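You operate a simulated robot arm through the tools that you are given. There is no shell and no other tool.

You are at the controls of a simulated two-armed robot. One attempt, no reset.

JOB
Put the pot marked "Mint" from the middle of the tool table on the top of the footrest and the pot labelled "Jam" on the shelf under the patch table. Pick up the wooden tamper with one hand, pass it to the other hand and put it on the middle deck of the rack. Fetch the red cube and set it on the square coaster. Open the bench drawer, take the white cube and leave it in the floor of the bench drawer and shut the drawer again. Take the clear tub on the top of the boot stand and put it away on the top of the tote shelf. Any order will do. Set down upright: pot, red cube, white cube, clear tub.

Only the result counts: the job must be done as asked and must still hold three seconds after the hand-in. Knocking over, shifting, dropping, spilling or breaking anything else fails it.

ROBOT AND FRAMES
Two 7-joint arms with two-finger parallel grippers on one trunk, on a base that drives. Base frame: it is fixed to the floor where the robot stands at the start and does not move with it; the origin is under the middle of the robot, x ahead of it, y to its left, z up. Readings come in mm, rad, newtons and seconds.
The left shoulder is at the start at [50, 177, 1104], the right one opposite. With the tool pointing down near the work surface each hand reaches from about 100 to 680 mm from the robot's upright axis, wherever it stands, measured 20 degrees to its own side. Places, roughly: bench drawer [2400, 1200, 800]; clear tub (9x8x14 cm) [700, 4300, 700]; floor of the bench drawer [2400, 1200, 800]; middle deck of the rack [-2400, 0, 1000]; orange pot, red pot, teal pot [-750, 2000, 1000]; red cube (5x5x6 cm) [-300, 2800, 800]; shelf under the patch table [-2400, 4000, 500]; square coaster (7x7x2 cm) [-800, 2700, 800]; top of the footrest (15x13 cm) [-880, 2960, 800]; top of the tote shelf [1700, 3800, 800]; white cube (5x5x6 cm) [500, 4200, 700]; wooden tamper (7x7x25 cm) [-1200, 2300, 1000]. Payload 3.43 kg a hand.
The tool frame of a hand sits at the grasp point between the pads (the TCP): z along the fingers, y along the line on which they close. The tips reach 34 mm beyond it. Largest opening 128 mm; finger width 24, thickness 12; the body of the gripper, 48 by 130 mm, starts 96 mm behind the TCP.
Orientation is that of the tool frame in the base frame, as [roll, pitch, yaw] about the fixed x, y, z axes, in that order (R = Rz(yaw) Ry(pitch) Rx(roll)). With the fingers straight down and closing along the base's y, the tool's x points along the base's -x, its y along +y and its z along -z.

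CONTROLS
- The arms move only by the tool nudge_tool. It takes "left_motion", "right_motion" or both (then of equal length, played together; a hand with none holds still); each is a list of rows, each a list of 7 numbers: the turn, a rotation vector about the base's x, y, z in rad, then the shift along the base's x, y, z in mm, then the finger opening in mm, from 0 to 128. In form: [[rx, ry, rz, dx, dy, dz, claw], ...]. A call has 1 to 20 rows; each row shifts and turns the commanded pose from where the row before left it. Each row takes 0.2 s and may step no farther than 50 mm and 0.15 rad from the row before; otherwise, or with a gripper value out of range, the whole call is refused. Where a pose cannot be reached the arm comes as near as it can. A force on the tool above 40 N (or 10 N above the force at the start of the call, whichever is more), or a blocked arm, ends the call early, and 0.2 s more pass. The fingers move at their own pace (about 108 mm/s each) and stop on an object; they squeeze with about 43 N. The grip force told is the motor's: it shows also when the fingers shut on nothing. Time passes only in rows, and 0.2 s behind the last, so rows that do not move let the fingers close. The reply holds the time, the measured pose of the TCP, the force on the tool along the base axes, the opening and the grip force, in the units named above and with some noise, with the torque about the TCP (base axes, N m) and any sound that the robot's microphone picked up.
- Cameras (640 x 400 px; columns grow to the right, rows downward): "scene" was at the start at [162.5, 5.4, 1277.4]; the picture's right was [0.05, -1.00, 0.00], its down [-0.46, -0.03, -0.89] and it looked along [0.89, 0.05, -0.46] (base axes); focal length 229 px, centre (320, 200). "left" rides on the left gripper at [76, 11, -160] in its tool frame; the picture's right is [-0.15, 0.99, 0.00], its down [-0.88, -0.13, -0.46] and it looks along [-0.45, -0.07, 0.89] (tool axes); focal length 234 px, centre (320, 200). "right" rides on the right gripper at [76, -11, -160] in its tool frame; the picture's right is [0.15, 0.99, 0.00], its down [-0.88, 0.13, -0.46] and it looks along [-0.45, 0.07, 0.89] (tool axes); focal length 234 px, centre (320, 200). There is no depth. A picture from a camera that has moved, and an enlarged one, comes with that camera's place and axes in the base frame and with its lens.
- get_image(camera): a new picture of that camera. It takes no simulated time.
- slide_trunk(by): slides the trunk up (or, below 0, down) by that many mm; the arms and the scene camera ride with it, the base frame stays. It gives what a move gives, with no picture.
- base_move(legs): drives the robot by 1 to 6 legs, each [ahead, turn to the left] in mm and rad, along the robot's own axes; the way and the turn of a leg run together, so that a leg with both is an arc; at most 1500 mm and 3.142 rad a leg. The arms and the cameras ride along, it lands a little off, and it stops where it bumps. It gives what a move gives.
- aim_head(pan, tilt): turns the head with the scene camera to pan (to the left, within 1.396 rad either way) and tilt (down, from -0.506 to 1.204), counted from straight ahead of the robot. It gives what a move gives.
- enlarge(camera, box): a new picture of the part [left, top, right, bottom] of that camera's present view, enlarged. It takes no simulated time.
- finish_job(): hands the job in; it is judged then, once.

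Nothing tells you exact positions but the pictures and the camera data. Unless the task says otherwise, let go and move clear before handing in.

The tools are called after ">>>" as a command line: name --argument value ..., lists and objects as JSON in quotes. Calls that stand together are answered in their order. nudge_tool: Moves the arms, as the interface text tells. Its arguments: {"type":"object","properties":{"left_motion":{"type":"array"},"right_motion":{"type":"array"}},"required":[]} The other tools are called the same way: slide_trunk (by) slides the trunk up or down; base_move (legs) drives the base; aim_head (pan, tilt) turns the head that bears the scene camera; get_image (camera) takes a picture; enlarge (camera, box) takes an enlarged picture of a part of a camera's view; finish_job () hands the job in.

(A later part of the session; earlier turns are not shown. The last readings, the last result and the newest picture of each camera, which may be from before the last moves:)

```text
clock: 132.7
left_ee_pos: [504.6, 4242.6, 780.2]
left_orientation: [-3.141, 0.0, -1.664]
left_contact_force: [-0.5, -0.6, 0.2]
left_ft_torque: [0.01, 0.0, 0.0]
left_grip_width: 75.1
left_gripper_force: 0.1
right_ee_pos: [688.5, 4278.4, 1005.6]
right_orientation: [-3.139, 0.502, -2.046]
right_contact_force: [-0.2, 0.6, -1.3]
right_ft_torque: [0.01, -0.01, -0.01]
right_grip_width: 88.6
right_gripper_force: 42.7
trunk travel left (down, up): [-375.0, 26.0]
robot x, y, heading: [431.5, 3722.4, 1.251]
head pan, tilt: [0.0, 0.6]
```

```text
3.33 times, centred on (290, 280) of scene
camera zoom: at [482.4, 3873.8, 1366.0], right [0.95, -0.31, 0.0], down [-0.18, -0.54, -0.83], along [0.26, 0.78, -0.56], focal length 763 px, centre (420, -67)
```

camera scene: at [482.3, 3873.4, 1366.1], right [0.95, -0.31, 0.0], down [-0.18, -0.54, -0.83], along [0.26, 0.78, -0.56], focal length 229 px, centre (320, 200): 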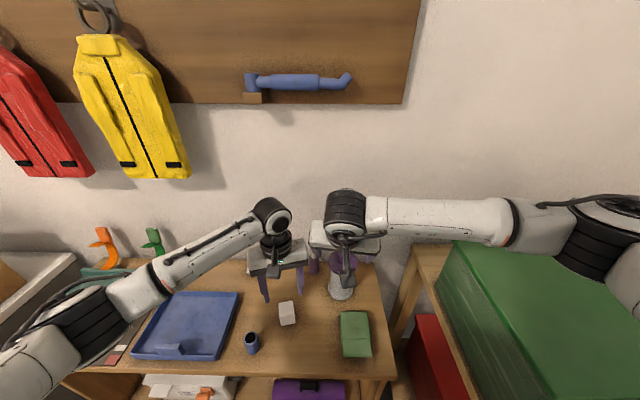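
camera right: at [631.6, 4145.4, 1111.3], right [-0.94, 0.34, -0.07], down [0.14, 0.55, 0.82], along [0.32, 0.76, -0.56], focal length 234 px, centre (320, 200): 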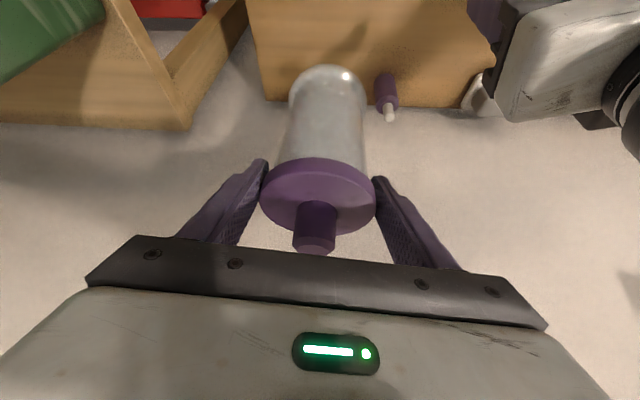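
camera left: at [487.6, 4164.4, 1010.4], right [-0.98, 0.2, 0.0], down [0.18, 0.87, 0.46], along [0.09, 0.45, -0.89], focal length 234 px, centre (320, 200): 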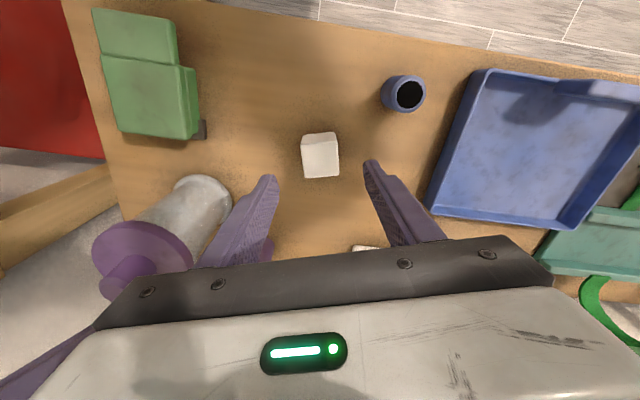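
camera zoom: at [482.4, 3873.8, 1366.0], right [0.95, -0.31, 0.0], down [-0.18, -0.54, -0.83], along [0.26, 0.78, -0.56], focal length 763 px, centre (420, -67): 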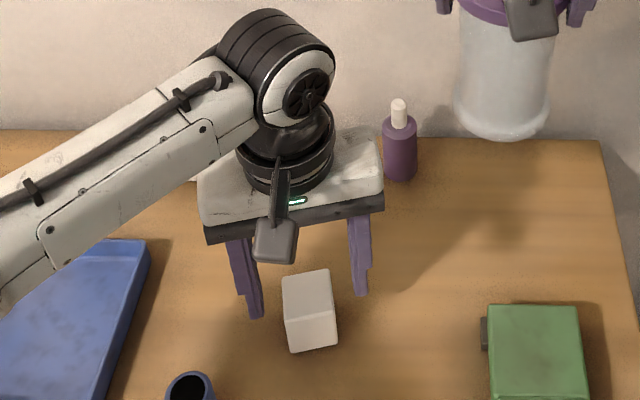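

Cube top ≈747, centre (504, 4244.5); stand top ≈697. Lowering the left hand to z≈735 and closing.

>>> nudge_tool --left_motion '[[0, 0, 0, 0, 2, -25, 75], [0, 0, 0, 0, 0, -15, 75], [0, 0, 0, 0, 0, -5, 75], [0, 0, 0, 0, 0, 0, 75]]'

>>> nudge_tool --left_motion '[[0, 0, 0, 0, 0, 0, 30], [0, 0, 0, 0, 0, 0, 30], [0, 0, 0, 0, 0, 0, 30]]'

>>> get_image --camera "left"

```text
clock: 133.7
left_ee_pos: [505.7, 4244.7, 736.1]
left_orientation: [3.14, 0.0, -1.664]
left_contact_force: [0.0, 0.5, 0.0]
left_ft_torque: [-0.01, -0.04, 0.02]
left_grip_width: 74.9
left_gripper_force: 0.0
right_ee_pos: [686.6, 4278.2, 1005.1]
right_orientation: [-3.14, 0.499, -2.046]
right_contact_force: [0.8, 0.3, -2.2]
right_ft_torque: [-0.01, -0.03, -0.01]
right_grip_width: 88.6
right_gripper_force: 43.4
trunk travel left (down, up): [-375.0, 26.0]
robot x, y, heading: [431.4, 3723.6, 1.25]
head pan, tilt: [0.0, 0.6]
```

```text
clock: 134.5
left_ee_pos: [503.4, 4244.7, 735.8]
left_orientation: [-3.141, -0.001, -1.662]
left_contact_force: [0.5, -0.2, -0.4]
left_ft_torque: [0.0, -0.01, -0.01]
left_grip_width: 41.6
left_gripper_force: 42.6
right_ee_pos: [685.6, 4278.6, 1004.8]
right_orientation: [-3.14, 0.5, -2.045]
right_contact_force: [0.8, 0.1, -0.8]
right_ft_torque: [0.02, 0.07, -0.03]
right_grip_width: 88.6
right_gripper_force: 42.8
trunk travel left (down, up): [-375.0, 26.0]
robot x, y, heading: [427.1, 3720.7, 1.247]
head pan, tilt: [0.0, 0.6]
```

```text
taken
camera left: at [486.4, 4170.6, 896.8], right [-0.97, 0.24, 0.0], down [0.21, 0.86, 0.46], along [0.11, 0.44, -0.89], focal length 234 px, centre (320, 200)
```

left: 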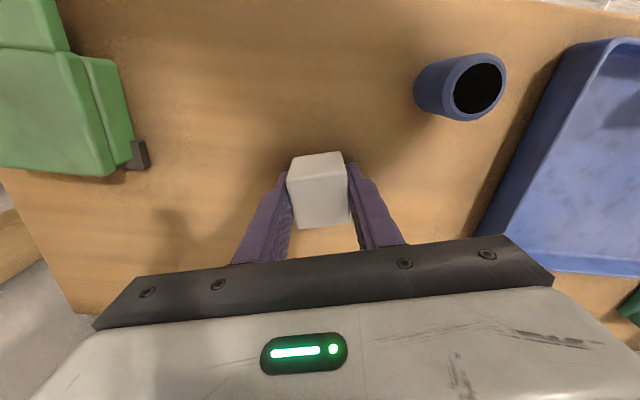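

White cube held. Lifting both hands, backing off, and driving in front of the tote shelf.

>>> nudge_tool --left_motion '[[0, 0, 0, 0, 0, 45, 30], [0, 0, 0, 0, 0, 45, 30], [0, 0, 0, 0, 0, 45, 30], [0, 0, 0, 0, 0, 45, 30], [0, 0, 0, 0, 0, 45, 30], [0, 0, 0, 0, 0, 45, 30]]' --right_motion '[[0, 0, 0, 0, 0, 23, 60], [0, 0, 0, 0, 0, 23, 60], [0, 0, 0, 0, 0, 23, 60], [0, 0, 0, 0, 0, 23, 60], [0, 0, 0, 0, 0, 23, 60], [0, 0, 0, 0, 0, 23, 60]]'

>>> base_move --legs '[[-250, 0], [0, -1.595], [963, 0], [0, 1.595]]'

>>> aim_head --pan 0.0 --tilt 0.5

>>> get_image --camera "scene"

```text
clock: 135.9
left_ee_pos: [504.9, 4243.3, 1007.5]
left_orientation: [3.141, 0.0, -1.664]
left_contact_force: [0.4, -0.3, -0.8]
left_ft_torque: [0.04, 0.01, 0.01]
left_grip_width: 41.3
left_gripper_force: 42.7
right_ee_pos: [685.7, 4276.9, 1142.8]
right_orientation: [-3.141, 0.502, -2.045]
right_contact_force: [-0.8, -0.5, -2.4]
right_ft_torque: [0.03, 0.01, -0.02]
right_grip_width: 88.6
right_gripper_force: 43.5
trunk travel left (down, up): [-375.0, 26.0]
robot x, y, heading: [431.4, 3725.5, 1.248]
head pan, tilt: [0.0, 0.6]
```

```text
clock: 150.2
left_ee_pos: [1333.4, 3682.6, 1007.3]
left_orientation: [3.141, 0.0, -1.648]
left_contact_force: [0.1, -0.5, -1.4]
left_ft_torque: [-0.01, -0.03, -0.01]
left_grip_width: 41.3
left_gripper_force: 43.0
right_ee_pos: [1514.7, 3717.8, 1142.6]
right_orientation: [-3.138, 0.501, -2.029]
right_contact_force: [0.3, -0.6, -2.0]
right_ft_torque: [-0.07, 0.0, 0.03]
right_grip_width: 87.5
right_gripper_force: 43.0
trunk travel left (down, up): [-375.0, 26.0]
robot x, y, heading: [1265.4, 3161.8, 1.272]
head pan, tilt: [0.0, 0.6]
```

```text
clock: 150.9
left_ee_pos: [1335.1, 3682.5, 1007.3]
left_orientation: [3.141, -0.001, -1.648]
left_contact_force: [-1.4, 0.0, -1.7]
left_ft_torque: [-0.03, 0.01, 0.01]
left_grip_width: 41.4
left_gripper_force: 42.0
right_ee_pos: [1514.9, 3719.0, 1141.4]
right_orientation: [-3.14, 0.499, -2.031]
right_contact_force: [0.4, 0.3, -1.0]
right_ft_torque: [0.0, 0.0, 0.0]
right_grip_width: 87.3
right_gripper_force: 42.8
trunk travel left (down, up): [-375.0, 26.0]
robot x, y, heading: [1266.5, 3158.8, 1.27]
head pan, tilt: [0.0, 0.499]
```

```text
taken
camera scene: at [1318.0, 3313.4, 1375.0], right [0.95, -0.3, 0.0], down [-0.14, -0.46, -0.88], along [0.26, 0.84, -0.48], focal length 229 px, centre (320, 200)
```

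scene: 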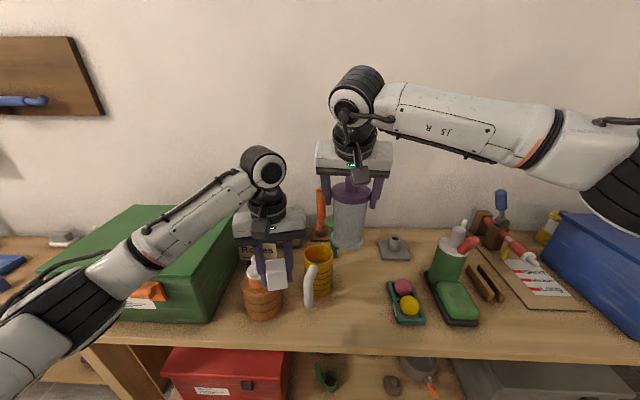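

In front of the tote shelf. There's free space between the yellow mug and the green tray. Looking with both hand cameras to measure the shelf height.

>>> get_image --camera "right"

>>> get_image --camera "left"

>>> enlarge --camera "scene" --box '[280, 220, 480, 360]'

```text
taken
camera right: at [1461.8, 3585.3, 1248.1], right [-0.94, 0.32, -0.07], down [0.13, 0.56, 0.82], along [0.31, 0.77, -0.57], focal length 234 px, centre (320, 200)
```

right: 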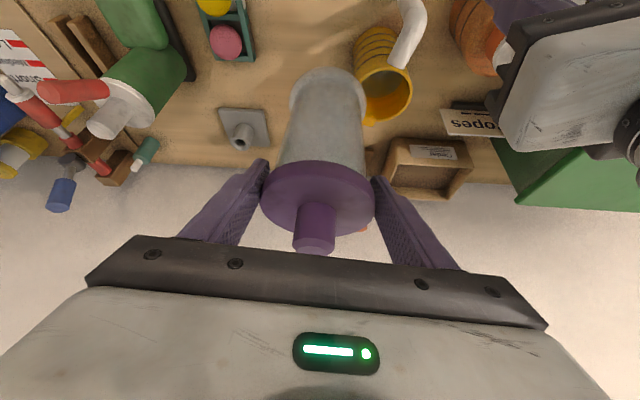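

```text
taken
camera left: at [1317.1, 3607.5, 1167.2], right [-0.97, 0.22, 0.0], down [0.2, 0.87, 0.46], along [0.1, 0.44, -0.89], focal length 234 px, centre (320, 200)
```

left: 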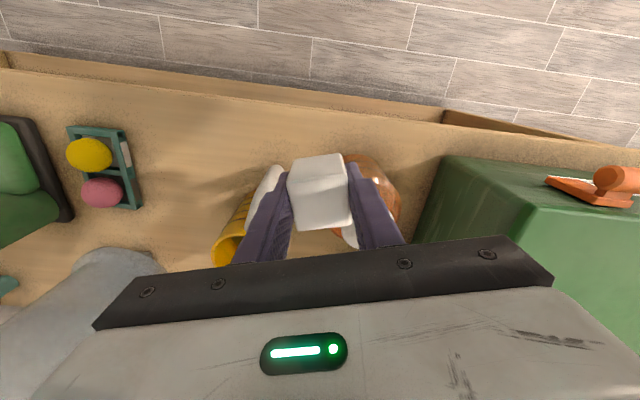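

```text
2.86 times, centred on (380, 290) of scene
camera zoom: at [1318.0, 3313.4, 1375.0], right [0.95, -0.3, 0.0], down [-0.14, -0.46, -0.88], along [0.26, 0.84, -0.48], focal length 654 px, centre (149, -57)
```

zoom: 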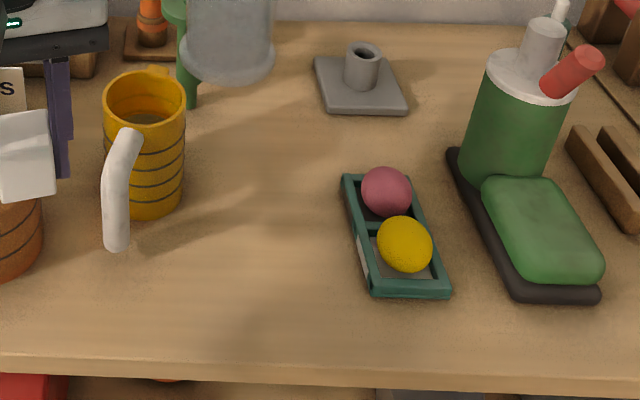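

Shelf top ≈802. I'll place the tub at about (1564, 3694), between mug and tray. Moving over and lowering most of the way.

>>> nudge_tool --right_motion '[[0, 0, 0, 24.5, -12.2, 0, 60], [0, 0, 0, 24.5, -12.3, 0, 60], [0, 0, 0, 0, 0, -40, 60], [0, 0, 0, 0, 0, -40, 60], [0, 0, 0, 0, 0, -40, 60], [0, 0, 0, 0, 0, -40, 60], [0, 0, 0, 0, 0, -25, 60], [0, 0, 0, 0, 0, 0, 60]]'

>>> enlarge --camera "scene" --box '[280, 180, 480, 360]'

>>> get_image --camera "right"

>>> get_image --camera "left"

```text
clock: 152.7
left_ee_pos: [1334.0, 3682.2, 1005.8]
left_orientation: [3.141, 0.0, -1.65]
left_contact_force: [0.5, 0.5, -0.3]
left_ft_torque: [0.01, -0.02, 0.03]
left_grip_width: 41.3
left_gripper_force: 42.8
right_ee_pos: [1564.3, 3693.8, 956.5]
right_orientation: [-3.139, 0.501, -2.031]
right_contact_force: [-0.2, 0.0, -1.7]
right_ft_torque: [-0.02, 0.04, -0.02]
right_grip_width: 87.2
right_gripper_force: 42.9
trunk travel left (down, up): [-375.0, 26.0]
robot x, y, heading: [1270.0, 3155.6, 1.267]
head pan, tilt: [0.0, 0.499]
```

```text
2.22 times, centred on (380, 270) of scene
camera zoom: at [1317.9, 3313.3, 1375.1], right [0.95, -0.3, 0.0], down [-0.14, -0.46, -0.88], along [0.26, 0.84, -0.48], focal length 509 px, centre (187, 44)
```

zoom: 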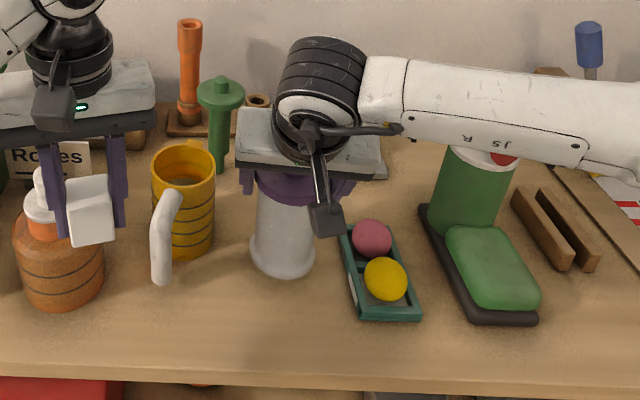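

```text
taken
camera right: at [1510.6, 3560.9, 1061.8], right [-0.94, 0.32, -0.07], down [0.13, 0.55, 0.82], along [0.31, 0.77, -0.56], focal length 234 px, centre (320, 200)
```

right: 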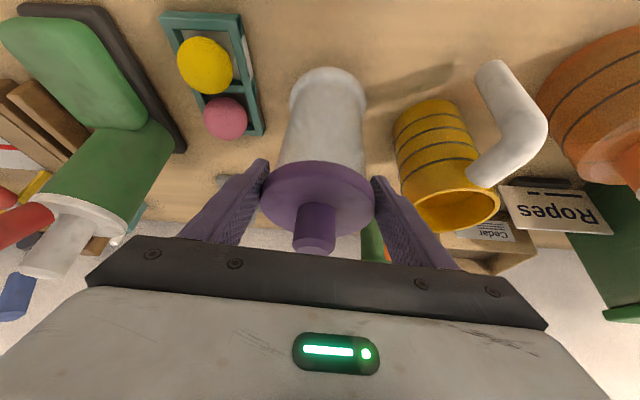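

```text
taken
camera left: at [1317.0, 3607.4, 1167.3], right [-0.97, 0.22, 0.0], down [0.2, 0.87, 0.46], along [0.1, 0.44, -0.89], focal length 234 px, centre (320, 200)
```

left: 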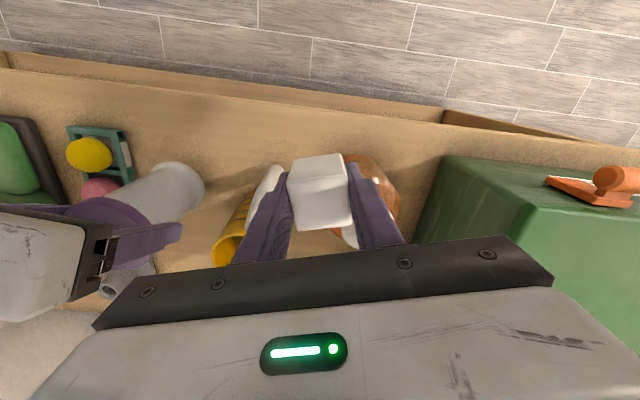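

Tub is over the free spot. Lowering carefully until contact.

>>> nudge_tool --right_motion '[[0, 0, 0, 0, 0, -8, 60], [0, 0, 0, 0, 0, -6, 60], [0, 0, 0, 0, 0, -2, 60], [0, 0, 0, 0, 0, 0, 60]]'

```text
clock: 153.7
left_ee_pos: [1334.1, 3682.1, 1006.0]
left_orientation: [-3.141, 0.0, -1.648]
left_contact_force: [0.2, 0.3, -0.7]
left_ft_torque: [0.03, 0.0, -0.02]
left_grip_width: 41.3
left_gripper_force: 42.3
right_ee_pos: [1563.9, 3693.5, 940.6]
right_orientation: [-3.141, 0.502, -2.03]
right_contact_force: [1.2, -0.4, -1.2]
right_ft_torque: [0.0, 0.0, 0.0]
right_grip_width: 87.6
right_gripper_force: 42.9
trunk travel left (down, up): [-375.0, 26.0]
robot x, y, heading: [1265.4, 3157.9, 1.27]
head pan, tilt: [0.0, 0.499]
```

>>> nudge_tool --right_motion '[[0, 0, 0, 0, 0, -2, 60], [0, 0, 0, 0, 0, -2, 60], [0, 0, 0, 0, 0, -2, 60], [0, 0, 0, 0, 0, 0, 60]]'

>>> enlarge --camera "scene" --box '[300, 200, 440, 330]'

```text
clock: 154.7
left_ee_pos: [1335.0, 3681.6, 1006.0]
left_orientation: [-3.141, -0.001, -1.649]
left_contact_force: [0.4, 0.9, -0.7]
left_ft_torque: [0.0, -0.01, 0.0]
left_grip_width: 41.2
left_gripper_force: 42.9
right_ee_pos: [1563.7, 3693.9, 934.6]
right_orientation: [-3.14, 0.502, -2.03]
right_contact_force: [-0.3, 0.4, -2.2]
right_ft_torque: [-0.01, 0.01, 0.01]
right_grip_width: 87.0
right_gripper_force: 42.7
trunk travel left (down, up): [-375.0, 26.0]
robot x, y, heading: [1265.3, 3156.6, 1.269]
head pan, tilt: [0.0, 0.499]
```

```text
3.08 times, centred on (370, 265) of scene
camera zoom: at [1318.0, 3313.3, 1375.1], right [0.95, -0.3, 0.0], down [-0.14, -0.46, -0.88], along [0.26, 0.84, -0.48], focal length 704 px, centre (166, 0)
```

zoom: 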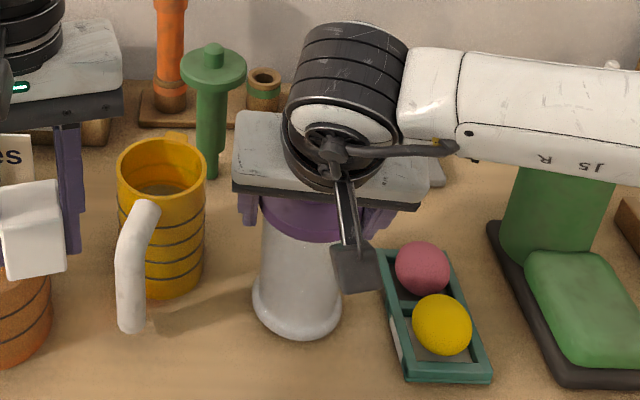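

>>> nudge_tool --right_motion '[[0, 0, 0, 0, 0, -2, 60], [0, 0, 0, 0, 0, -2, 60], [0, 0, 0, 0, 0, 0, 60]]'

```text
clock: 155.5
left_ee_pos: [1334.2, 3682.3, 1006.6]
left_orientation: [3.14, -0.001, -1.648]
left_contact_force: [0.1, -0.1, -1.0]
left_ft_torque: [0.03, 0.02, -0.01]
left_grip_width: 41.3
left_gripper_force: 43.0
right_ee_pos: [1563.1, 3693.5, 932.2]
right_orientation: [-3.14, 0.502, -2.029]
right_contact_force: [1.0, 0.7, -1.0]
right_ft_torque: [0.0, 0.02, 0.03]
right_grip_width: 87.4
right_gripper_force: 42.7
trunk travel left (down, up): [-375.0, 26.0]
robot x, y, heading: [1268.6, 3160.8, 1.271]
head pan, tilt: [0.0, 0.499]
```

>>> nudge_tool --right_motion '[[0, 0, 0, 0, 0, -1.5, 60], [0, 0, 0, 0, 0, -1.5, 60], [0, 0, 0, 0, 0, 0, 60]]'

```text
clock: 156.3
left_ee_pos: [1334.1, 3682.8, 1007.0]
left_orientation: [-3.14, 0.0, -1.647]
left_contact_force: [0.2, 0.0, -0.9]
left_ft_torque: [0.02, -0.01, 0.0]
left_grip_width: 41.3
left_gripper_force: 43.4
right_ee_pos: [1562.9, 3694.0, 927.9]
right_orientation: [-3.139, 0.502, -2.031]
right_contact_force: [-0.1, 0.5, 0.8]
right_ft_torque: [-0.07, -0.07, -0.01]
right_grip_width: 87.1
right_gripper_force: 43.1
trunk travel left (down, up): [-375.0, 26.0]
robot x, y, heading: [1270.9, 3157.2, 1.27]
head pan, tilt: [0.0, 0.499]
```

>>> nudge_tool --right_motion '[[0, 0, 0, 0, 0, -1.5, 60], [0, 0, 0, 0, 0, -1, 60], [0, 0, 0, 0, 0, 0, 60]]'

>>> enlarge --camera "scene" --box '[300, 200, 440, 330]'

```text
clock: 157.1
left_ee_pos: [1333.0, 3681.6, 1007.3]
left_orientation: [-3.141, 0.002, -1.647]
left_contact_force: [-0.4, -0.3, -0.7]
left_ft_torque: [0.03, -0.02, 0.04]
left_grip_width: 41.3
left_gripper_force: 43.4
right_ee_pos: [1562.8, 3694.2, 929.1]
right_orientation: [-3.139, 0.503, -2.031]
right_contact_force: [0.2, -1.9, 13.4]
right_ft_torque: [-0.57, -0.45, -0.12]
right_grip_width: 87.3
right_gripper_force: 43.4
trunk travel left (down, up): [-375.0, 26.0]
robot x, y, heading: [1269.3, 3161.7, 1.262]
head pan, tilt: [0.0, 0.499]
```

```text
3.08 times, centred on (370, 265) of scene
camera zoom: at [1317.0, 3311.7, 1375.5], right [0.95, -0.3, 0.0], down [-0.14, -0.46, -0.88], along [0.26, 0.84, -0.48], focal length 704 px, centre (166, 0)
```

zoom: 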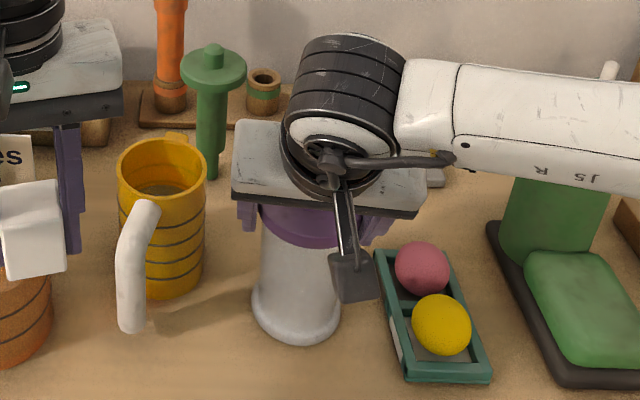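

Contact felt (13 N). Relax 1 mm, open, and retreat along the tool axis.

>>> nudge_tool --right_motion '[[0, 0, 0, 0, 0, 1, 60], [0, 0, 0, 0, 0, 0, 92], [0, 0, 0, 0, 0, 0, 104], [0, 0, 0, 0, 0, 0, 110], [0, 0, 0, 0, 0, 0, 110]]'

>>> get_image --camera "right"

```text
clock: 158.3
left_ee_pos: [1334.3, 3682.3, 1006.6]
left_orientation: [3.141, -0.001, -1.648]
left_contact_force: [0.0, -0.2, -0.7]
left_ft_torque: [0.01, -0.01, -0.03]
left_grip_width: 41.3
left_gripper_force: 43.4
right_ee_pos: [1563.2, 3694.3, 926.9]
right_orientation: [-3.141, 0.499, -2.03]
right_contact_force: [-0.1, 0.4, -0.9]
right_ft_torque: [-0.02, 0.0, 0.0]
right_grip_width: 110.1
right_gripper_force: 0.0
trunk travel left (down, up): [-375.0, 26.0]
robot x, y, heading: [1268.6, 3160.3, 1.267]
head pan, tilt: [0.0, 0.499]
```

```text
taken
camera right: at [1510.8, 3560.8, 1032.8], right [-0.94, 0.32, -0.07], down [0.13, 0.56, 0.82], along [0.31, 0.77, -0.56], focal length 234 px, centre (320, 200)
```

right: 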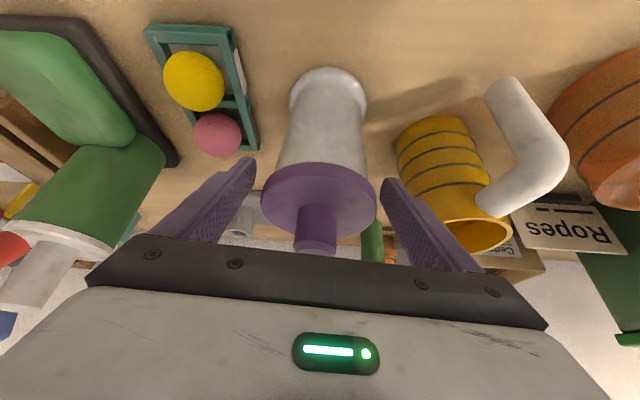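

The tub stands released. Retreating back along the tool axis.

>>> nudge_tool --right_motion '[[0, 0, 0, -4.3, -8.6, 17.5, 110], [0, 0, 0, -8.5, -17.2, 35, 110], [0, 0, 0, -8.5, -17.2, 35, 110], [0, 0, 0, -8.5, -17.2, 35, 110], [0, 0, 0, -8.5, -17.2, 35, 110], [0, 0, 0, -8.5, -17.2, 35, 110]]'

>>> get_image --camera "scene"

>>> get_image --camera "left"

```text
clock: 159.7
left_ee_pos: [1334.0, 3682.2, 1007.8]
left_orientation: [-3.139, 0.002, -1.648]
left_contact_force: [0.8, -0.3, 0.1]
left_ft_torque: [0.03, 0.02, -0.01]
left_grip_width: 41.3
left_gripper_force: 43.1
right_ee_pos: [1516.5, 3598.6, 1120.1]
right_orientation: [-3.139, 0.499, -2.029]
right_contact_force: [0.3, 0.4, -0.2]
right_ft_torque: [0.01, 0.0, 0.01]
right_grip_width: 109.9
right_gripper_force: 0.1
trunk travel left (down, up): [-375.0, 26.0]
robot x, y, heading: [1270.1, 3157.6, 1.266]
head pan, tilt: [0.0, 0.499]
```

```text
taken
camera scene: at [1317.5, 3312.8, 1375.2], right [0.95, -0.3, 0.0], down [-0.14, -0.46, -0.88], along [0.26, 0.84, -0.48], focal length 229 px, centre (320, 200)
```

scene: 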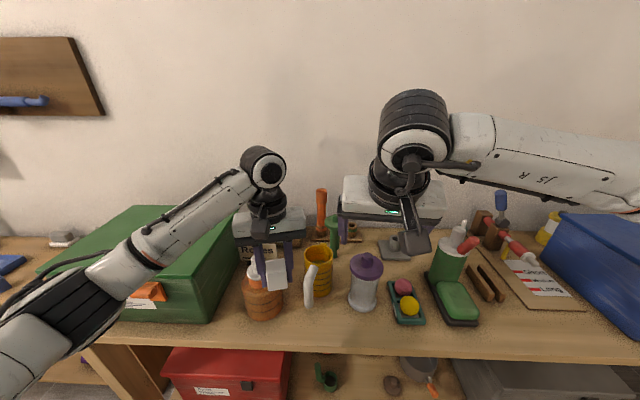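

```text
taken
camera left: at [1316.7, 3607.0, 1167.5], right [-0.97, 0.22, 0.0], down [0.2, 0.87, 0.46], along [0.1, 0.45, -0.89], focal length 234 px, centre (320, 200)
```

left: 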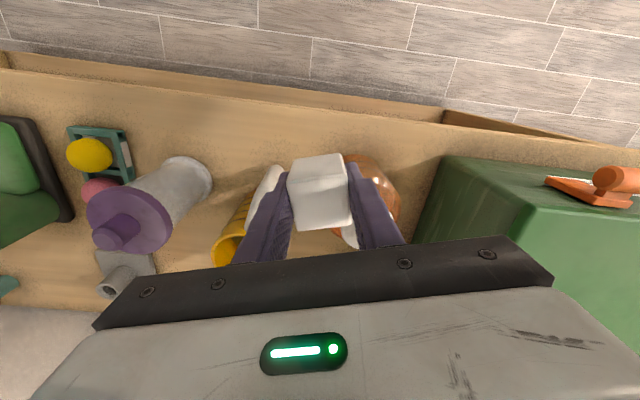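

The clear tub is upright on the tote shelf. Next the bench drawer: I'll back off and turn toward the bench to look.

>>> nudge_tool --right_motion '[[0, 0, 0, 0, -30, 20, 128], [0, 0, 0, 0, -30, 20, 128], [0, 0, 0, 0, 0, 0, 128]]' --left_motion '[[0, 0, 0, 0, 0, 40, 30], [0, 0, 0, 0, 0, 40, 30], [0, 0, 0, 0, 0, 0, 30]]'

>>> base_move --legs '[[-150, 0], [0, -2.2]]'

>>> aim_head --pan 0.1 --tilt 0.35

>>> get_image --camera "scene"

```text
clock: 160.5
left_ee_pos: [1333.7, 3683.5, 1086.0]
left_orientation: [3.14, 0.0, -1.647]
left_contact_force: [0.2, 0.2, -0.6]
left_ft_torque: [-0.02, -0.01, 0.0]
left_grip_width: 41.0
left_gripper_force: 43.1
right_ee_pos: [1516.1, 3540.3, 1158.7]
right_orientation: [-3.138, 0.502, -2.029]
right_contact_force: [-0.8, -0.6, 0.1]
right_ft_torque: [-0.01, -0.01, -0.01]
right_grip_width: 128.0
right_gripper_force: 0.0
trunk travel left (down, up): [-375.0, 26.0]
robot x, y, heading: [1267.8, 3157.0, 1.268]
head pan, tilt: [0.0, 0.499]
```

```text
clock: 167.1
left_ee_pos: [1604.8, 2649.4, 1086.4]
left_orientation: [3.141, -0.001, 2.427]
left_contact_force: [0.2, -0.4, 0.4]
left_ft_torque: [0.01, 0.02, -0.02]
left_grip_width: 41.3
left_gripper_force: 42.6
right_ee_pos: [1380.6, 2588.7, 1160.8]
right_orientation: [-3.139, 0.501, 2.044]
right_contact_force: [0.2, 0.5, -0.5]
right_ft_torque: [0.03, -0.01, 0.0]
right_grip_width: 127.9
right_gripper_force: 0.1
trunk travel left (down, up): [-375.0, 26.0]
robot x, y, heading: [1223.3, 3014.9, -0.945]
head pan, tilt: [0.0, 0.499]
```

```text
clock: 167.8
left_ee_pos: [1604.7, 2649.4, 1086.7]
left_orientation: [3.14, 0.0, 2.426]
left_contact_force: [0.4, -0.3, -0.6]
left_ft_torque: [0.01, 0.01, 0.03]
left_grip_width: 41.5
left_gripper_force: 43.2
right_ee_pos: [1382.3, 2589.1, 1160.0]
right_orientation: [-3.14, 0.5, 2.045]
right_contact_force: [-0.1, 0.5, -0.9]
right_ft_torque: [0.01, 0.04, 0.0]
right_grip_width: 127.8
right_gripper_force: 0.0
trunk travel left (down, up): [-375.0, 26.0]
robot x, y, heading: [1219.6, 3013.3, -0.942]
head pan, tilt: [0.099, 0.351]
```

```text
taken
camera scene: at [1327.5, 2888.3, 1388.7], right [-0.75, -0.67, 0.0], down [-0.23, 0.26, -0.94], along [0.62, -0.7, -0.34], focal length 229 px, centre (320, 200)
```

scene: 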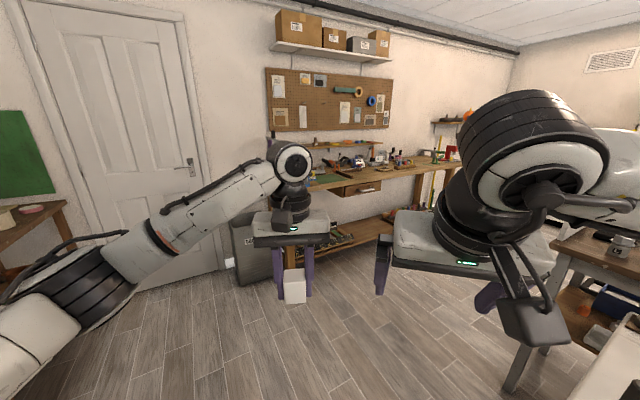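

The bench drawer is visible under the bench top at left-centre. Driving toward it to view from the front.

>>> base_move --legs '[[0, -0.384], [1450, 0], [0, 0.996]]'

>>> aim_head --pan -0.2 --tilt 0.45

>>> get_image --camera "scene"

```text
clock: 178.7
left_ee_pos: [2076.2, 1509.4, 1086.3]
left_orientation: [3.141, 0.0, 3.01]
left_contact_force: [-0.2, 0.6, 0.1]
left_ft_torque: [-0.01, -0.01, 0.03]
left_grip_width: 41.3
left_gripper_force: 42.9
right_ee_pos: [1925.8, 1335.1, 1160.7]
right_orientation: [-3.141, 0.5, 2.629]
right_contact_force: [-0.6, 0.4, -0.1]
right_ft_torque: [-0.01, -0.02, 0.0]
right_grip_width: 127.7
right_gripper_force: 0.0
trunk travel left (down, up): [-375.0, 26.0]
robot x, y, heading: [1556.3, 1604.4, -0.357]
head pan, tilt: [0.099, 0.351]
```

```text
clock: 179.5
left_ee_pos: [2076.4, 1508.8, 1085.6]
left_orientation: [3.139, 0.001, 3.011]
left_contact_force: [0.7, 0.2, -0.9]
left_ft_torque: [-0.02, 0.0, 0.0]
left_grip_width: 41.3
left_gripper_force: 42.5
right_ee_pos: [1923.8, 1334.9, 1160.8]
right_orientation: [-3.141, 0.502, 2.628]
right_contact_force: [0.0, -0.6, 0.4]
right_ft_torque: [-0.01, 0.02, -0.02]
right_grip_width: 127.7
right_gripper_force: 0.2
trunk travel left (down, up): [-375.0, 26.0]
robot x, y, heading: [1561.1, 1603.9, -0.358]
head pan, tilt: [-0.201, 0.45]
```

```text
taken
camera scene: at [1702.5, 1529.9, 1379.6], right [-0.53, -0.85, 0.0], down [-0.37, 0.23, -0.9], along [0.76, -0.48, -0.44], focal length 229 px, centre (320, 200)
```

scene: 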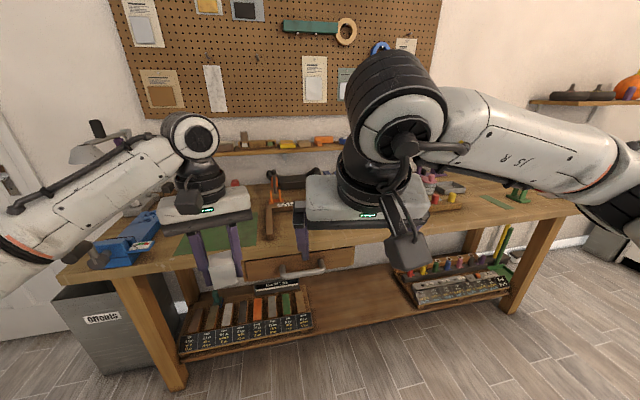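

>>> enlarge --camera "scene" --box '[190, 200, 390, 330]'

>>> get_image --camera "left"

>>> get_image --camera "right"

```text
3.08 times, centred on (290, 265) of scene
camera zoom: at [1702.5, 1529.9, 1379.6], right [-0.53, -0.85, 0.0], down [-0.37, 0.23, -0.9], along [0.76, -0.48, -0.44], focal length 704 px, centre (412, 0)
```

zoom: 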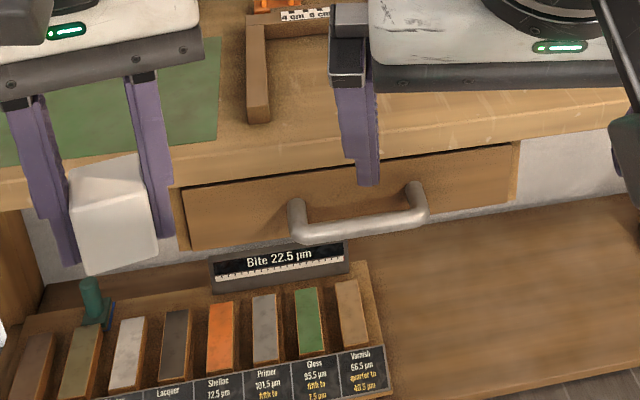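

```text
taken
camera left: at [2003.0, 1530.3, 1246.4], right [0.27, 0.96, 0.0], down [0.86, -0.24, 0.46], along [0.44, -0.13, -0.89], focal length 234 px, centre (320, 200)
```

left: 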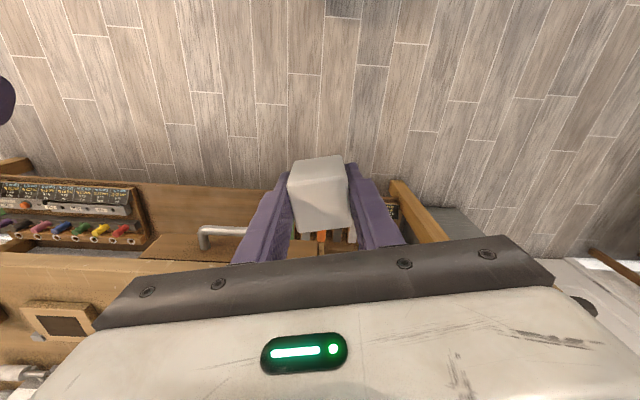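

```text
taken
camera right: at [1795.4, 1395.5, 1265.9], right [0.37, 0.92, -0.07], down [0.55, -0.16, 0.82], along [0.75, -0.35, -0.56], focal length 234 px, centre (320, 200)
```

right: 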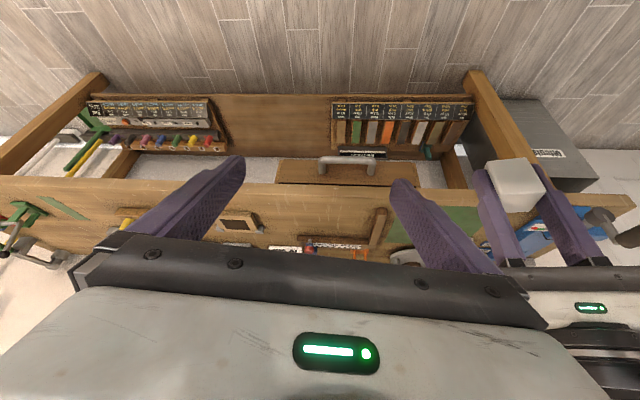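

Handle bar runs from about (2231,1333) to (2195,1209) at z≈839, ~47 mm in front of the drawer front. I'll line up the base, lower the trunk, then turn the right hand horizontal with the fingers closing vertically to grip the bar.

>>> base_move --legs '[[0, 0.026], [75, 0]]'

>>> slide_trunk --by -100

```text
clock: 180.9
left_ee_pos: [2150.4, 1498.5, 1086.5]
left_orientation: [-3.141, 0.0, 3.036]
left_contact_force: [-0.3, 0.0, -1.3]
left_ft_torque: [-0.01, 0.04, -0.03]
left_grip_width: 41.0
left_gripper_force: 42.7
right_ee_pos: [2002.3, 1321.0, 1159.6]
right_orientation: [-3.141, 0.499, 2.655]
right_contact_force: [0.7, -0.3, -0.4]
right_ft_torque: [0.03, 0.06, -0.02]
right_grip_width: 127.9
right_gripper_force: 0.0
trunk travel left (down, up): [-375.0, 26.0]
robot x, y, heading: [1624.6, 1577.5, -0.33]
head pan, tilt: [-0.201, 0.45]
```

```text
clock: 182.2
left_ee_pos: [2149.8, 1498.4, 987.0]
left_orientation: [-3.14, 0.001, 3.036]
left_contact_force: [0.5, 0.2, -0.7]
left_ft_torque: [0.01, 0.01, 0.01]
left_grip_width: 41.4
left_gripper_force: 43.2
right_ee_pos: [2001.7, 1321.2, 1061.5]
right_orientation: [-3.141, 0.501, 2.654]
right_contact_force: [-0.2, -0.4, 0.0]
right_ft_torque: [0.03, -0.03, 0.02]
right_grip_width: 128.2
right_gripper_force: 0.1
trunk travel left (down, up): [-275.0, 126.0]
robot x, y, heading: [1627.3, 1578.6, -0.334]
head pan, tilt: [-0.201, 0.45]
```

Now rotating the right hand to horizontal and rolling it 90°, moving to a spot 150 mm before the handle.

>>> nudge_tool --right_motion '[[0, 0, 0.15, 3.5, 0, -6.5, 128], [-0.0436, -0.1265, 0, 3.5, 0, -6.5, 128], [-0.0436, -0.1265, 0, 3.5, 0, -6.5, 128], [-0.0436, -0.1265, 0, 3.5, 0, -6.5, 128], [-0.0436, -0.1265, 0, 3.5, 0, -6.5, 128], [-0.0436, -0.1265, 0, 3.5, 0, -6.5, 128], [-0.0436, -0.1265, 0, 3.5, 0, -6.5, 128], [-0.0436, -0.1265, 0, 3.5, 0, -6.5, 128], [-0.0436, -0.1265, 0, 3.5, 0, -6.5, 128], [0.135, -0.0465, 0, 3.5, 0, -6.5, 128], [0.135, -0.0465, 0, 3.5, 0, -6.5, 110], [0.135, -0.0465, 0, 3.5, 0, -6.5, 90], [0.135, -0.0465, 0, 3.5, 0, -6.5, 80]]'

>>> get_image --camera "scene"

```text
clock: 185.0
left_ee_pos: [2148.5, 1499.3, 986.0]
left_orientation: [-3.141, 0.0, 3.035]
left_contact_force: [-0.3, -0.4, -0.5]
left_ft_torque: [-0.01, 0.0, 0.02]
left_grip_width: 41.3
left_gripper_force: 42.6
right_ee_pos: [2047.3, 1321.0, 975.5]
right_orientation: [1.574, 0.993, 1.238]
right_contact_force: [-0.5, -0.5, -0.2]
right_ft_torque: [0.0, 0.03, 0.02]
right_grip_width: 79.9
right_gripper_force: 0.0
trunk travel left (down, up): [-275.0, 126.0]
robot x, y, heading: [1629.2, 1579.2, -0.332]
head pan, tilt: [-0.201, 0.45]
```

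```text
taken
camera scene: at [1775.0, 1509.2, 1279.6], right [-0.51, -0.86, 0.0], down [-0.38, 0.22, -0.9], along [0.78, -0.46, -0.44], focal length 229 px, centre (320, 200)
```

scene: 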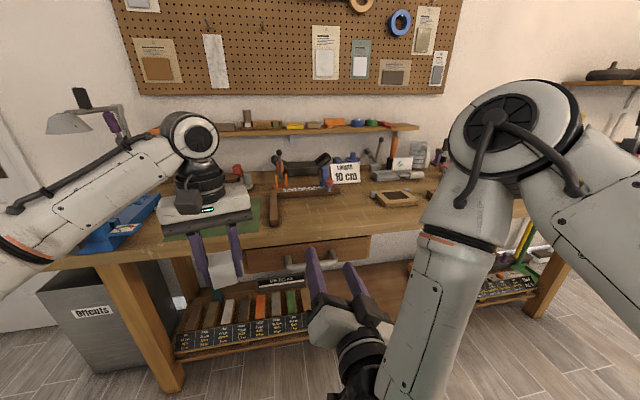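

The wrist follows well. Finishing the roll to get vertical closing.

>>> nudge_tool --right_motion '[[0.1341, -0.0462, 0, 3.5, 0, -6.5, 80], [0.1341, -0.0462, 0, 3.5, 0, -6.5, 80], [0.1341, -0.0462, 0, 3.5, 0, -6.5, 80], [0.1341, -0.0462, 0, 3.5, 0, -6.5, 80], [0.1341, -0.0462, 0, 3.5, 0, -6.5, 80], [0.1341, -0.0462, 0, 3.5, 0, -6.5, 80], [0.1341, -0.0462, 0, 3.5, 0, -6.5, 80], [0, 0, 0, 0, 0, 0, 80]]'

>>> get_image --camera "right"

>>> get_image --camera "scene"

```text
clock: 186.8
left_ee_pos: [2150.0, 1498.3, 986.5]
left_orientation: [-3.142, 0.001, 3.036]
left_contact_force: [-0.4, 0.0, -0.4]
left_ft_torque: [0.01, -0.02, -0.02]
left_grip_width: 41.4
left_gripper_force: 42.7
right_ee_pos: [2071.9, 1338.3, 940.6]
right_orientation: [1.576, 0.002, 1.233]
right_contact_force: [0.5, -0.2, 0.0]
right_ft_torque: [-0.03, -0.01, 0.01]
right_grip_width: 80.3
right_gripper_force: 0.1
right hand out of reach, approached as far as the arm can: row 2, 3, 4, 5, 6, 7
trunk travel left (down, up): [-275.0, 126.0]
robot x, y, heading: [1630.2, 1579.4, -0.334]
head pan, tilt: [-0.201, 0.45]
```

```text
taken
camera right: at [1946.9, 1462.2, 932.2], right [0.06, 0.14, 0.99], down [-0.72, -0.68, 0.13], along [0.69, -0.72, 0.06], focal length 234 px, centre (320, 200)
```

right: 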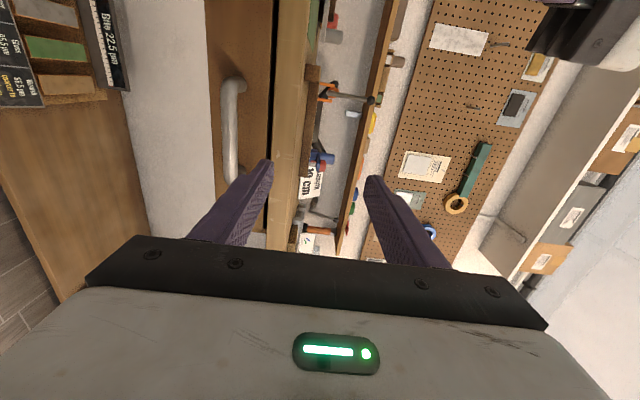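

```text
taken
camera scene: at [1774.9, 1509.2, 1279.6], right [-0.51, -0.86, 0.0], down [-0.37, 0.22, -0.9], along [0.78, -0.46, -0.44], focal length 229 px, centre (320, 200)
```

scene: 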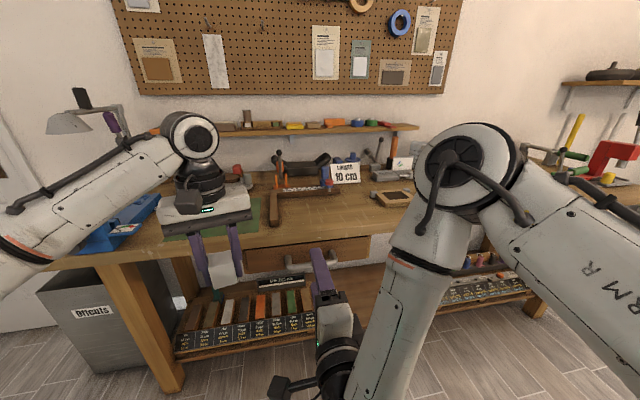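

Gripper is horizontal now; the arm was slightly too folded (close in). Moving forward/down toward handle height, keeping ~80 mm short.

>>> nudge_tool --right_motion '[[0, 0, 0, 18, -6, -32, 80], [0, 0, 0, 18, -6, -32, 80], [0, 0, 0, 18, -6, -32, 80], [0, 0, 0, 0, 0, 0, 80]]'

>>> get_image --camera "right"

>>> enlarge --camera "scene" --box '[230, 200, 400, 340]'

```text
clock: 187.8
left_ee_pos: [2150.4, 1497.7, 986.9]
left_orientation: [-3.141, 0.0, 3.035]
left_contact_force: [-0.5, 0.2, 0.1]
left_ft_torque: [-0.02, -0.02, 0.0]
left_grip_width: 41.3
left_gripper_force: 42.9
right_ee_pos: [2125.9, 1375.1, 885.0]
right_orientation: [1.581, 0.004, 1.231]
right_contact_force: [0.3, 0.0, -0.6]
right_ft_torque: [0.0, 0.01, -0.02]
right_grip_width: 80.3
right_gripper_force: 0.0
right hand out of reach, approached as far as the arm can: row 1, 2, 3
trunk travel left (down, up): [-275.0, 126.0]
robot x, y, heading: [1626.7, 1575.6, -0.336]
head pan, tilt: [-0.201, 0.45]
```

```text
taken
camera right: at [2001.9, 1499.8, 877.2], right [0.06, 0.14, 0.99], down [-0.72, -0.68, 0.14], along [0.69, -0.72, 0.06], focal length 234 px, centre (320, 200)
```

right: 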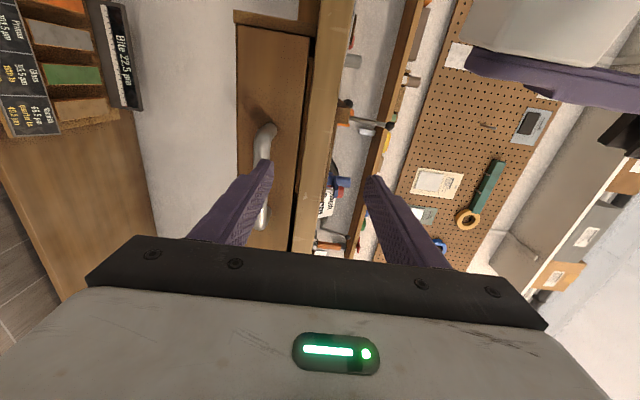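

```text
2.86 times, centred on (315, 270) of scene
camera zoom: at [1774.9, 1509.2, 1279.6], right [-0.51, -0.86, 0.0], down [-0.37, 0.22, -0.9], along [0.78, -0.46, -0.44], focal length 654 px, centre (334, 0)
```

zoom: 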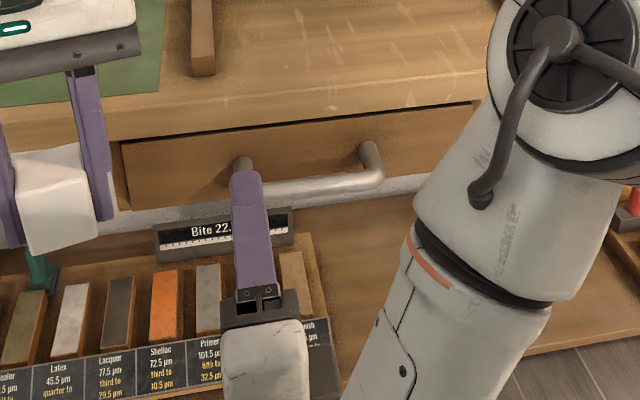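

The horizontal pose hits a joint limit. The bench edge is flush with the drawer front, so I'll instead grip the bar from above: fingers down, closing front-to-back. Rotating the right hand to fingers-down with tool x to the left.

>>> nudge_tool --right_motion '[[0, 0, 0, -20, 6, 25, 80], [0.0466, 0.135, 0, -5, 2, 25, 80], [0.0466, 0.135, 0, -5, 2, 25, 80], [0.0466, 0.135, 0, 0, 0, 20, 80], [0.0466, 0.135, 0, 0, 0, 20, 80], [0.0466, 0.135, 0, 0, 0, 20, 80], [0.0466, 0.135, 0, 0, 0, 10, 80], [0.0466, 0.135, 0, 0, 0, 10, 80], [0.0466, 0.135, 0, 0, 0, 10, 80], [0.0466, 0.135, 0, 0, 0, 10, 80], [0.0466, 0.135, 0, 0, 0, 0, 80], [0.0466, 0.135, 0, 0, 0, 0, 80], [0, 0, 0, 0, 0, 0, 80]]'

>>> get_image --camera "right"

>>> get_image --camera "scene"

```text
clock: 190.6
left_ee_pos: [2149.5, 1499.1, 985.1]
left_orientation: [-3.14, -0.001, 3.039]
left_contact_force: [-0.2, 0.1, -0.8]
left_ft_torque: [-0.02, 0.0, -0.01]
left_grip_width: 41.1
left_gripper_force: 43.0
right_ee_pos: [2095.3, 1386.5, 1060.4]
right_orientation: [-3.135, -0.001, 1.246]
right_contact_force: [-8.1, -1.0, 0.9]
right_ft_torque: [0.27, -1.56, 0.81]
right_grip_width: 79.9
right_gripper_force: 0.1
trunk travel left (down, up): [-275.0, 126.0]
robot x, y, heading: [1630.9, 1581.2, -0.329]
head pan, tilt: [-0.201, 0.45]
```

```text
taken
camera right: at [2110.4, 1461.1, 1221.8], right [0.98, -0.18, -0.01], down [-0.15, -0.88, 0.45], along [-0.09, -0.45, -0.89], focal length 234 px, centre (320, 200)
```

right: 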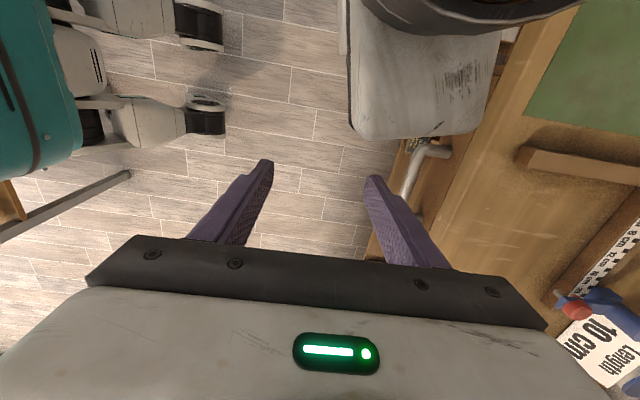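

```text
taken
camera scene: at [1774.8, 1509.1, 1279.6], right [-0.51, -0.86, 0.0], down [-0.37, 0.22, -0.9], along [0.78, -0.46, -0.44], focal length 229 px, centre (320, 200)
```

scene: 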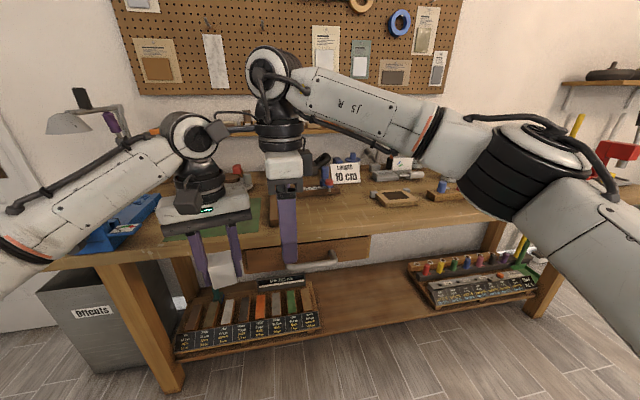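

The right hand's camera touches the left wrist (8 N). Moving the right hand away to the right at once.

>>> nudge_tool --right_motion '[[0, 0, 0, -14, -40, 0, 80], [0, 0, 0, -14, -40, 0, 80], [0, 0, 0, 0, 0, 0, 80]]'

>>> get_image --camera "right"

>>> get_image --camera "left"

```text
clock: 191.4
left_ee_pos: [2150.3, 1498.6, 986.0]
left_orientation: [3.14, 0.001, 3.035]
left_contact_force: [-0.7, -0.5, 0.0]
left_ft_torque: [0.02, -0.02, 0.0]
left_grip_width: 41.1
left_gripper_force: 43.1
right_ee_pos: [2066.6, 1305.9, 1059.5]
right_orientation: [-3.137, 0.001, 1.24]
right_contact_force: [0.1, -0.1, -0.1]
right_ft_torque: [-0.02, -0.01, -0.02]
right_grip_width: 80.1
right_gripper_force: 0.0
trunk travel left (down, up): [-275.0, 126.0]
robot x, y, heading: [1630.8, 1578.2, -0.336]
head pan, tilt: [-0.201, 0.45]
```

```text
taken
camera right: at [2082.6, 1380.7, 1220.9], right [0.98, -0.18, 0.0], down [-0.16, -0.88, 0.46], along [-0.09, -0.45, -0.89], focal length 234 px, centre (320, 200)
```

right: 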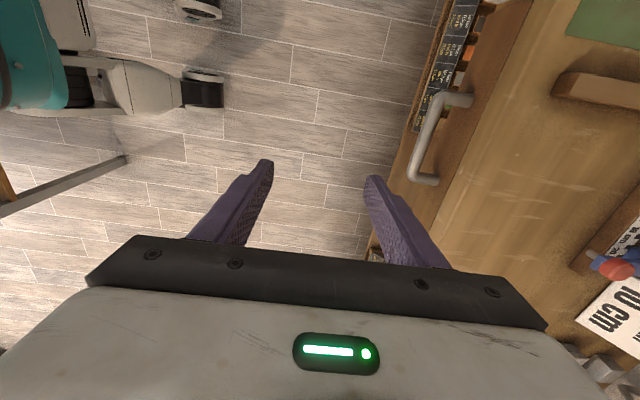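

```text
taken
camera left: at [2075.3, 1517.7, 1146.5], right [0.25, 0.97, 0.0], down [0.86, -0.22, 0.46], along [0.44, -0.11, -0.89], focal length 234 px, centre (320, 200)
```

left: 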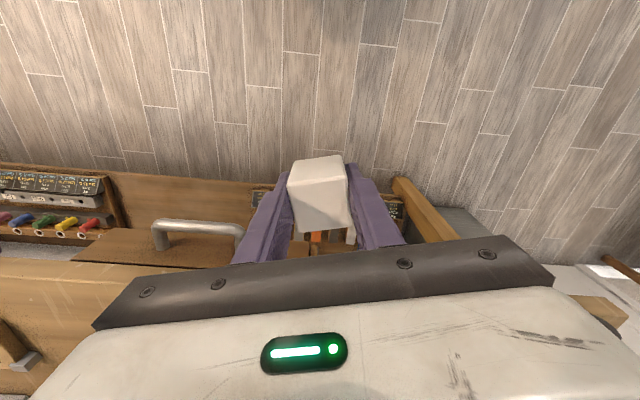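

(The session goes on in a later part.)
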